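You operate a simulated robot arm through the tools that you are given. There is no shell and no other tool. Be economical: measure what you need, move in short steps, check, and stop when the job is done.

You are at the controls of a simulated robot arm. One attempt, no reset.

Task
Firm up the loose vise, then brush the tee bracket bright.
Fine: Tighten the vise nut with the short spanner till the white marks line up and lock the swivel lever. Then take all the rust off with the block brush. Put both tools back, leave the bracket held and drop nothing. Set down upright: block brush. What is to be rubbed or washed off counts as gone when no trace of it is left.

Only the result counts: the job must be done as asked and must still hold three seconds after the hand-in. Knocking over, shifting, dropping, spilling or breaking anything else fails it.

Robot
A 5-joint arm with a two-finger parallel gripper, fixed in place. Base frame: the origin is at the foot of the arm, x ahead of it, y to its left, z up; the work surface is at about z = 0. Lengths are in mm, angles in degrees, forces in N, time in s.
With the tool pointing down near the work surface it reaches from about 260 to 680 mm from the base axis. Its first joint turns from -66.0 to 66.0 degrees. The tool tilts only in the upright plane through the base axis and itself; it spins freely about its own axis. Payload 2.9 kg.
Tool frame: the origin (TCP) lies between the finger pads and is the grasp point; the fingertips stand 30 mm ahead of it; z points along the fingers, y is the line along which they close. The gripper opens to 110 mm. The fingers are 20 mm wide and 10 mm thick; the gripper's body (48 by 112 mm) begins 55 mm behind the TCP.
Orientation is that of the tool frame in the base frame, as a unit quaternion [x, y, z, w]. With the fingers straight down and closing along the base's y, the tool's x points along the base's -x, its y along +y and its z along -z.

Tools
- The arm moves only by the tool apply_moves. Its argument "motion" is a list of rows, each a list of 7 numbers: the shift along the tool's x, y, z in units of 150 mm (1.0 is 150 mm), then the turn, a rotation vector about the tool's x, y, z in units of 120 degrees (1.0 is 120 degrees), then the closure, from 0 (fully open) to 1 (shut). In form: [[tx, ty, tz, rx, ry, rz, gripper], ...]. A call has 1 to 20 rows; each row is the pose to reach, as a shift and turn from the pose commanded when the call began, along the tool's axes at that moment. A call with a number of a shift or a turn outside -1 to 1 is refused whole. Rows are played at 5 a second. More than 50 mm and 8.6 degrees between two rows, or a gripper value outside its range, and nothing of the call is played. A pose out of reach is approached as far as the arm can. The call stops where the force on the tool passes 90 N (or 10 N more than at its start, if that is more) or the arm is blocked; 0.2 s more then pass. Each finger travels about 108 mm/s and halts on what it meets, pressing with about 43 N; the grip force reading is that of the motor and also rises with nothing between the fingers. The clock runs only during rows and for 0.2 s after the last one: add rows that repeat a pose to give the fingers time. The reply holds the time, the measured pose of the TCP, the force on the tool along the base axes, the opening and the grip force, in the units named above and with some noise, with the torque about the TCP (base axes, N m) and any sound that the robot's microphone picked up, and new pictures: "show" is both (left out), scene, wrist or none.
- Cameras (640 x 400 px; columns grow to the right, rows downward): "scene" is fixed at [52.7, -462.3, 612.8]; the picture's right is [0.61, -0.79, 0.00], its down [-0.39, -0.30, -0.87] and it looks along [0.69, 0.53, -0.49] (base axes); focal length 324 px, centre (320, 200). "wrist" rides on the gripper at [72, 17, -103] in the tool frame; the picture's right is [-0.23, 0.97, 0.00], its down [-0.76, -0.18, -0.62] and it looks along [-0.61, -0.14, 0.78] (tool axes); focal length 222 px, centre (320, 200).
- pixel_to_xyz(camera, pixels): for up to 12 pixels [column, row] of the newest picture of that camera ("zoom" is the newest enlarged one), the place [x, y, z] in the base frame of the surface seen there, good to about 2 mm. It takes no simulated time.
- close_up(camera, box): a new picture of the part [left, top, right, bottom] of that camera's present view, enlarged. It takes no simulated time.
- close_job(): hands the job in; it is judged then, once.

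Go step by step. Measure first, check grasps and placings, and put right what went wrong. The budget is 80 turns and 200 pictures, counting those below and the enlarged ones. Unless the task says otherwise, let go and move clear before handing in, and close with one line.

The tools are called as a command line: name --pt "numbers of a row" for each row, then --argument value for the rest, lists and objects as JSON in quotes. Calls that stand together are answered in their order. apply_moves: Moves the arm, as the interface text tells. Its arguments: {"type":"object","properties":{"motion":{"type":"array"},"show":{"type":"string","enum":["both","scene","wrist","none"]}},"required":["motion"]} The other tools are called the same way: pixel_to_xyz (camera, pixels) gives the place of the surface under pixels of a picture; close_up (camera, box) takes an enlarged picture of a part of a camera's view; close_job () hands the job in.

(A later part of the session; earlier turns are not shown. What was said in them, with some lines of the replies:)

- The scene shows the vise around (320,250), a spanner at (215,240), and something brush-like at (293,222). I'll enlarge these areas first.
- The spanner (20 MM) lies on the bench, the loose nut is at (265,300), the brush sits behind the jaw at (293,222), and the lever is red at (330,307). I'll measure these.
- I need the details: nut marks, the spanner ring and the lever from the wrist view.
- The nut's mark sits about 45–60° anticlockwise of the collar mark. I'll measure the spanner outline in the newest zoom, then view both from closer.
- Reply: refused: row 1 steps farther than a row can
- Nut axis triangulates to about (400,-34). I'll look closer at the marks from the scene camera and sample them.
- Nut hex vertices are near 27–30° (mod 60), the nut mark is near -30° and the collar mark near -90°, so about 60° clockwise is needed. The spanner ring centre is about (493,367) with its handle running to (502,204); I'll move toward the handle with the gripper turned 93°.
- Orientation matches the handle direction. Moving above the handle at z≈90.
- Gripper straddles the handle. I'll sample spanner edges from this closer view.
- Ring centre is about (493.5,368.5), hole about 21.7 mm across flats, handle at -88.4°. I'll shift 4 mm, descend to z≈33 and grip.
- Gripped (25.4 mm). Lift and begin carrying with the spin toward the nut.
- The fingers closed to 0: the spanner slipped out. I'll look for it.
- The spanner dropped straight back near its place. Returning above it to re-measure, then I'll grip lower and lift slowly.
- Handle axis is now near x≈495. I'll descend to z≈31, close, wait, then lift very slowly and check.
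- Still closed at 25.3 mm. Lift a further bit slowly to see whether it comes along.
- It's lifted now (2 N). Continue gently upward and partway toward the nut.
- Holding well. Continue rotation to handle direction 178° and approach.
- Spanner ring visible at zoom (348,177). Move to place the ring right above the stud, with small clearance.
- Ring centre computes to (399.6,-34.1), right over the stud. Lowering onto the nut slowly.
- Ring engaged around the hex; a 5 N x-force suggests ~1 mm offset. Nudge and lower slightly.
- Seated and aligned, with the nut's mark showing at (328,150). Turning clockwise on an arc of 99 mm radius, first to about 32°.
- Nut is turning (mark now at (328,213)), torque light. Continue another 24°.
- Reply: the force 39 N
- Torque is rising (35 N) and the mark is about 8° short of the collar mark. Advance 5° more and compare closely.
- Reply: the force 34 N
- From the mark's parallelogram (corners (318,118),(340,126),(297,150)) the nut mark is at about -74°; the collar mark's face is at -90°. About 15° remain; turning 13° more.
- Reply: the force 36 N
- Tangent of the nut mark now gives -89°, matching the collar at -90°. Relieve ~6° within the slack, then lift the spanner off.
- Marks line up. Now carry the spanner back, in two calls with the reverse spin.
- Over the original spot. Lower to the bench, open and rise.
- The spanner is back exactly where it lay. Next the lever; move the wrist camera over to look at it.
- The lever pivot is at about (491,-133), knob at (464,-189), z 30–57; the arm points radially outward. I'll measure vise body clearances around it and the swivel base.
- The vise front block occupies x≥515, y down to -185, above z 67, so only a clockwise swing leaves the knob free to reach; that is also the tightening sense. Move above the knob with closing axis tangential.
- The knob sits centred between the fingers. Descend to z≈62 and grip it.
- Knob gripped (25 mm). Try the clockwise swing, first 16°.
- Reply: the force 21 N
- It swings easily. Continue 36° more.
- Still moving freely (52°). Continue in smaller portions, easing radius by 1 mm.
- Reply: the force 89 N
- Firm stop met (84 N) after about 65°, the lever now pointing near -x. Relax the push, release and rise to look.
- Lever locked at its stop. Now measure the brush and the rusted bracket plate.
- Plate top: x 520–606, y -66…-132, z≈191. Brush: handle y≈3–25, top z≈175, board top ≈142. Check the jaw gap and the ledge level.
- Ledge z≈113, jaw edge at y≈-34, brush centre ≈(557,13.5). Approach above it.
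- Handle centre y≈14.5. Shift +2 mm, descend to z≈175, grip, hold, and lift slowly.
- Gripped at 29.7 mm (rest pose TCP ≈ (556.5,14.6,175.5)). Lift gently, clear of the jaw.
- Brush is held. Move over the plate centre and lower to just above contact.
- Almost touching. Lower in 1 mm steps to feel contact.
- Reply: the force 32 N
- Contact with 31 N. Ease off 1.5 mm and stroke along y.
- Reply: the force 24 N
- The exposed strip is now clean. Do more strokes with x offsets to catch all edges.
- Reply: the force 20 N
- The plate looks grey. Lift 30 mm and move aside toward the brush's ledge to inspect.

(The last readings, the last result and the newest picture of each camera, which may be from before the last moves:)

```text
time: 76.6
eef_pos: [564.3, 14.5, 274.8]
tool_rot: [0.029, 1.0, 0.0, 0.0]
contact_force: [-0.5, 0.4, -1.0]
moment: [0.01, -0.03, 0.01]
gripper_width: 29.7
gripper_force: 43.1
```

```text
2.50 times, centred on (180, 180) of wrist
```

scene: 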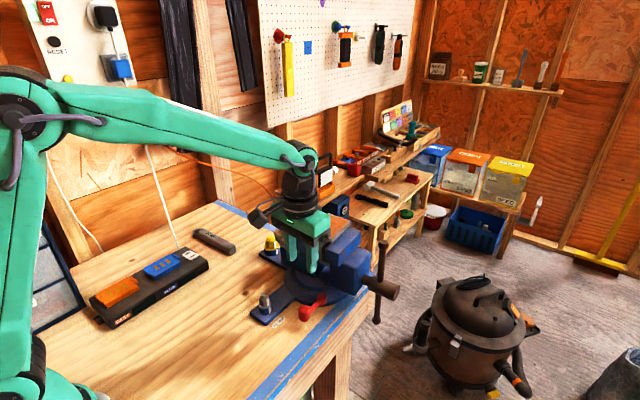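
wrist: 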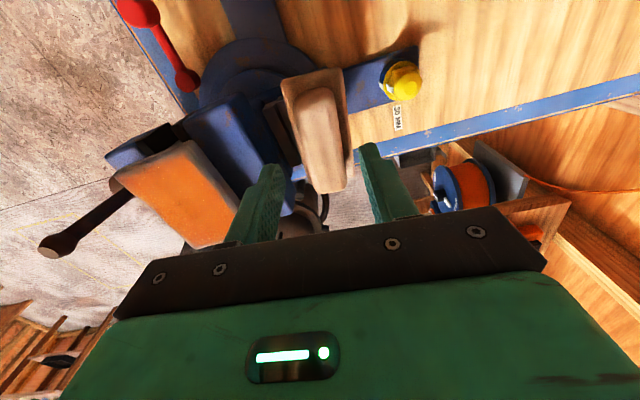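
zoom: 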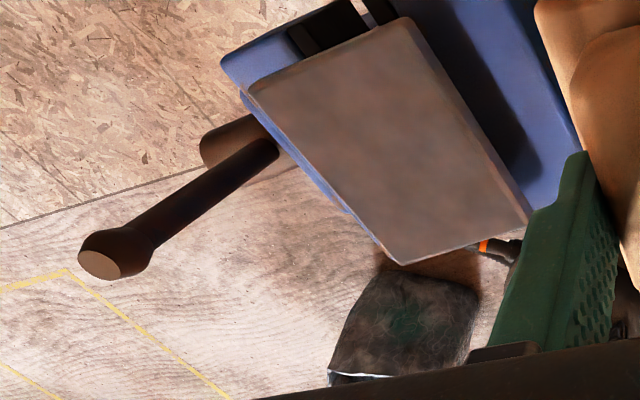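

Grey overall, but I'll make another full pass to leave no trace and compare.

apply_moves --pt "-0.01 -0.1 0 0 0 0 1" --pt "-0.02 -0.25 0 0 0 0 1" --pt "-0.03 -0.4 0 0 0 0 1" --pt "-0.036 -0.53 0 0 0 0 1" --pt "-0.038 -0.6 0 0 0 0 1" --pt "-0.038 -0.6 0.1 0 0 0 1" --pt "-0.038 -0.6 0.17 0 0 0 1" --pt "-0.038 -0.66 0.172 0 0 0 1" --pt "-0.038 -0.72 0.172 0 0 0 1" --pt "-0.038 -0.78 0.172 0 0 0 1" --pt "-0.038 -0.84 0.172 0 0 0 1" --pt "-0.038 -0.9 0.172 0 0 0 1" --pt "-0.09 -0.9 0.172 0 0 0 1" --pt "-0.09 -0.84 0.172 0 0 0 1" --pt "-0.09 -0.78 0.172 0 0 0 1" --pt "-0.09 -0.72 0.172 0 0 0 1" --pt "-0.09 -0.66 0.172 0 0 0 1" --pt "-0.09 -0.6 0.172 0 0 0 1" --pt "-0.04 -0.58 0.172 0 0 0 1" --pt "0.02 -0.58 0.172 0 0 0 1" --show "none"

apply_moves --pt "0 -0.06 0 0 0 0 1" --pt "0 -0.12 0 0 0 0 1" --pt "0 -0.18 0 0 0 0 1" --pt "0 -0.24 0 0 0 0 1" --pt "0 -0.3 0 0 0 0 1" --pt "0 -0.34 0 0 0 0 1" --pt "-0.05 -0.34 0 0 0 0 1" --pt "-0.1 -0.34 0 0 0 0 1" --pt "-0.07 -0.26 0 0 0 0 1" --pt "-0.03 -0.2 0 0 0 0 1" --pt "-0.09 -0.17 0 0 0 0 1" --pt "-0.03 -0.15 0 0 0 0 1" --pt "-0.09 -0.1 0 0 0 0 1" --pt "-0.06 -0.04 0 0 0 0 1" --pt "-0.06 -0.02 0 0 0 0 1" --pt "-0.06 -0.02 -0.08 0 0 0 1" --pt "-0.06 -0.02 -0.17 0 0 0 1" --show "none"

apply_moves --pt "0.01 0.1 0 0 0 0 1" --pt "0.02 0.25 0 0 0 0 1" --pt "0.03 0.4 0 0 0 0 1" --pt "0.036 0.53 0 0 0 0 1" --pt "0.038 0.6 0 0 0 0 1" --show "none"

close_up --camera "scene" --box '[304, 205, 360, 245]'

close_up --camera "wrist" --box '[120, 100, 280, 220]'

```text
time: 80.8
eef_pos: [555.7, -72.2, 251.9]
tool_rot: [0.029, 1.0, -0.001, 0.002]
contact_force: [6.0, 0.8, 15.0]
moment: [0.05, -0.03, -0.04]
gripper_width: 29.7
gripper_force: 42.9
```

```text
time: 84.4
eef_pos: [563.8, -75.4, 275.0]
tool_rot: [0.029, 1.0, 0.0, -0.002]
contact_force: [0.3, -0.1, -1.2]
moment: [0.0, 0.01, -0.01]
gripper_width: 29.4
gripper_force: 42.5
```

```text
time: 85.6
eef_pos: [563.7, 14.7, 276.6]
tool_rot: [0.03, 1.0, 0.0, 0.0]
contact_force: [-0.3, -1.1, -1.4]
moment: [-0.02, -0.02, -0.01]
gripper_width: 29.7
gripper_force: 43.1
```

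```text
10.00 times, centred on (332, 225) of scene
```

zoom: 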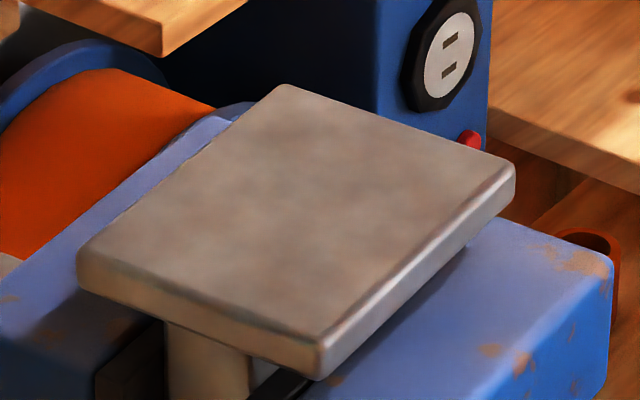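

```text
3.33 times, centred on (200, 160) of wrist
```

zoom: 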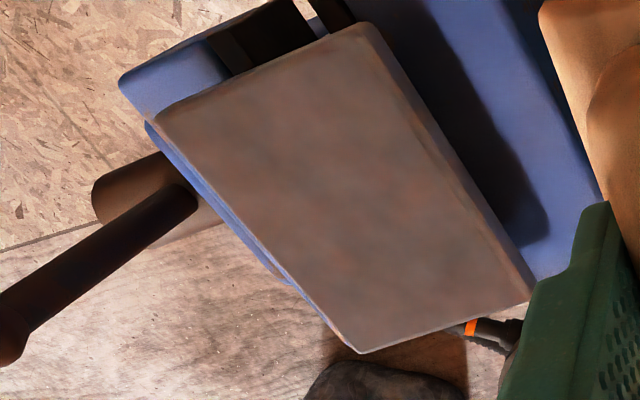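

No change between passes, so the rust is gone and the mottling is the steel itself. Return the brush: shift back 7 mm in x and lower above the ledge.

apply_moves --pt "0.025 0 0.05 0 0 0 1" --pt "0.048 0 0.15 0 0 0 1" --pt "0.048 0 0.28 0 0 0 1" --pt "0.048 0 0.4 0 0 0 1" --pt "0.048 0 0.5 0 0 0 1" --pt "0.048 0 0.58 0 0 0 1" --pt "0.048 0 0.61 0 0 0 1" --pt "0.048 0 0.61 0 0 0 1" --show "none"

close_up --camera "scene" --box '[262, 195, 334, 255]'

```text
time: 87.4
eef_pos: [558.0, 15.0, 186.0]
tool_rot: [0.029, 1.0, -0.001, 0.0]
contact_force: [0.0, -0.3, -1.4]
moment: [-0.01, 0.0, 0.03]
gripper_width: 29.4
gripper_force: 43.0
```

```text
6.67 times, centred on (298, 225) of scene
```

zoom: 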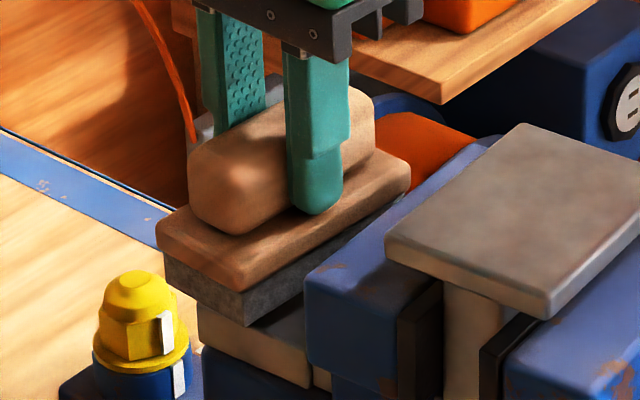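

Brush is level, ~10 mm above its ledge. Lower the rest.

apply_moves --pt "0 0 0.03 0 0 0 1" --pt "0 0 0.05 0 0 0 1" --pt "0 0 0.062 0 0 0 1" --pt "0 0 0.07 0 0 0 1" --pt "0 0 0.07 0 0 0 1" --show "none"

close_up --camera "scene" --box '[262, 195, 334, 255]'

```text
time: 88.6
eef_pos: [556.8, 13.9, 173.8]
tool_rot: [0.029, 1.0, 0.0, 0.0]
contact_force: [-1.4, 0.9, 1.1]
moment: [-0.02, -0.04, -0.01]
gripper_width: 29.2
gripper_force: 42.9
```

```text
6.67 times, centred on (298, 225) of scene
```

zoom: 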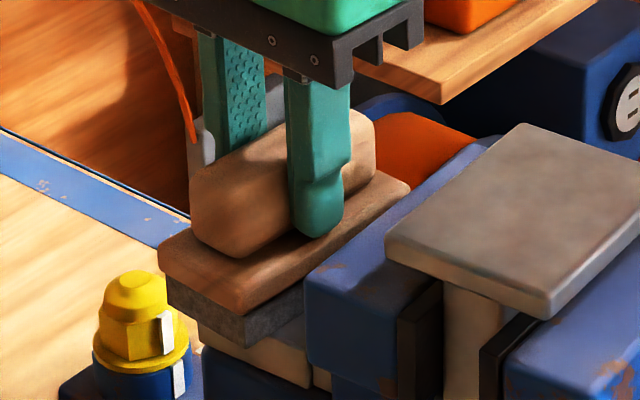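

Force now +1 N (no longer hanging), seated on the ledge as before. Open to 52 mm and rise.

apply_moves --pt "0 0 0 0 0 0 0.7" --pt "0 0 0 0 0 0 0.6" --pt "0 0 0 0 0 0 0.53" --pt "0 0 0 0 0 0 0.53" --pt "0 0 -0.1 0 0 0 0.53" --pt "0 0 -0.25 0 0 0 0.53" --pt "0 0 -0.45 0 0 0 0.53" --pt "0 0 -0.7 0 0 0 0.53" --pt "0.1 0.05 -0.9 0 0 0 0.53" --pt "0.35 0.1 -1.0 0 0 0 0.53" --pt "0.6 0.15 -1.0 0 0 0 0.53" --show "both"

close_up --camera "scene" --box '[230, 190, 400, 330]'

close_up --camera "scene" --box '[262, 195, 334, 255]'

close_up --camera "scene" --box '[252, 290, 284, 315]'

```text
time: 91.0
eef_pos: [467.9, 42.0, 324.6]
tool_rot: [0.03, 1.0, 0.0, -0.001]
contact_force: [1.5, 0.2, -0.5]
moment: [-0.01, -0.04, -0.02]
gripper_width: 51.5
gripper_force: 0.1
```

scene: 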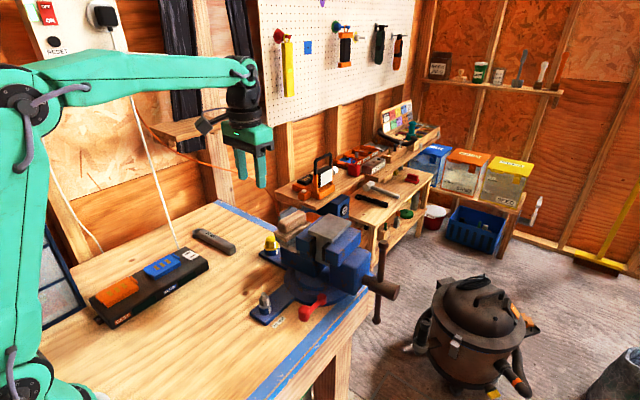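
wrist: 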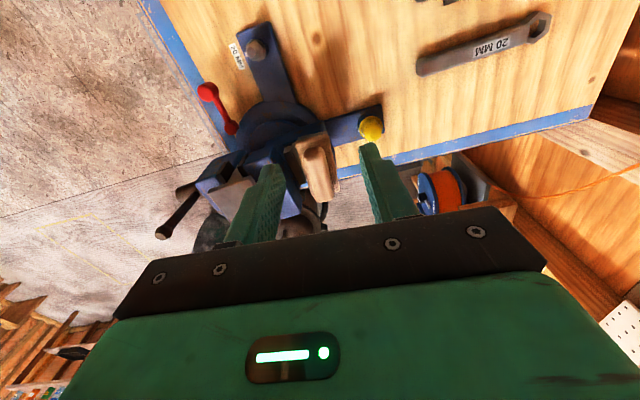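

```text
2.86 times, centred on (315, 260) of scene
```

zoom: 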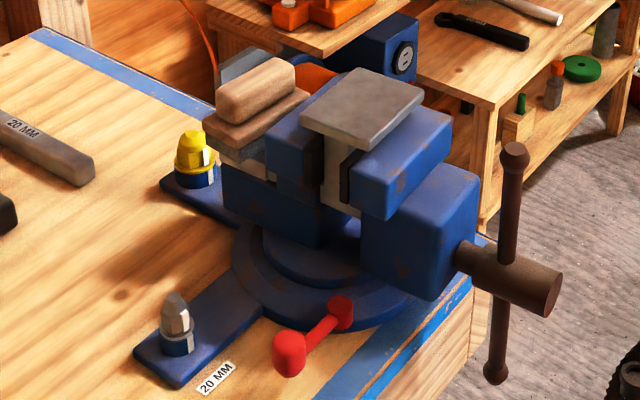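

```text
6.67 times, centred on (298, 225) of scene
```

zoom: 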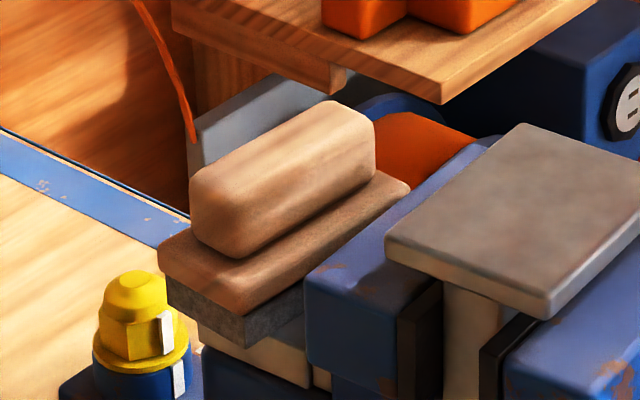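

```text
16.00 times, centred on (268, 302) of scene
```

zoom: 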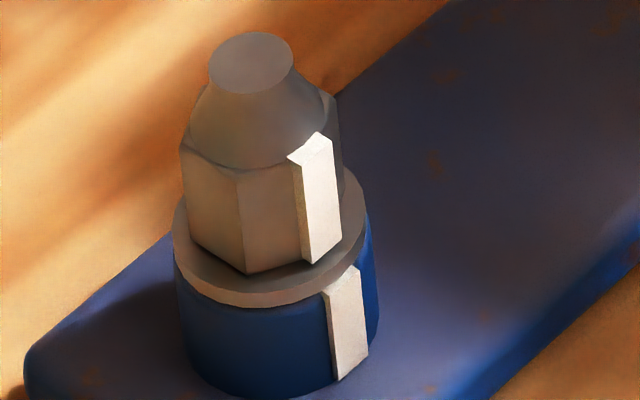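

Everything looks right; one check of the lever's rest angle against the stop position.

close_up --camera "scene" --box '[290, 280, 338, 310]'

close_up --camera "wrist" --box '[180, 60, 276, 140]'

```text
13.33 times, centred on (314, 295) of scene
```

zoom: 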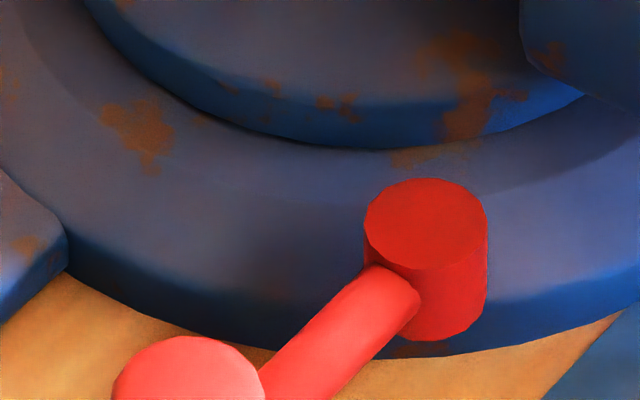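

```text
5.00 times, centred on (228, 100) of wrist
```

zoom: 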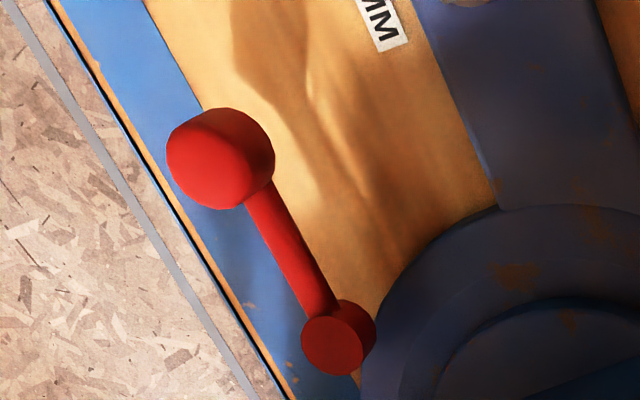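

The lever rests at about 177.6°, the angle where it met the stop. The nut marks line up, both tools are back, and the plate is clean and still held, so I'm handing in.

close_job

```text
The job is handed in.
```

I handed the job in: the vise nut is tightened with its white marks lined up, and the swivel lever is swung to its stop. The bracket plate is brushed clean and still held. On the first lift the spanner slipped out of the gripper and fell back onto its spot on the bench. I re-gripped it, and it now lies where it started. The brush sits upright on its ledge.
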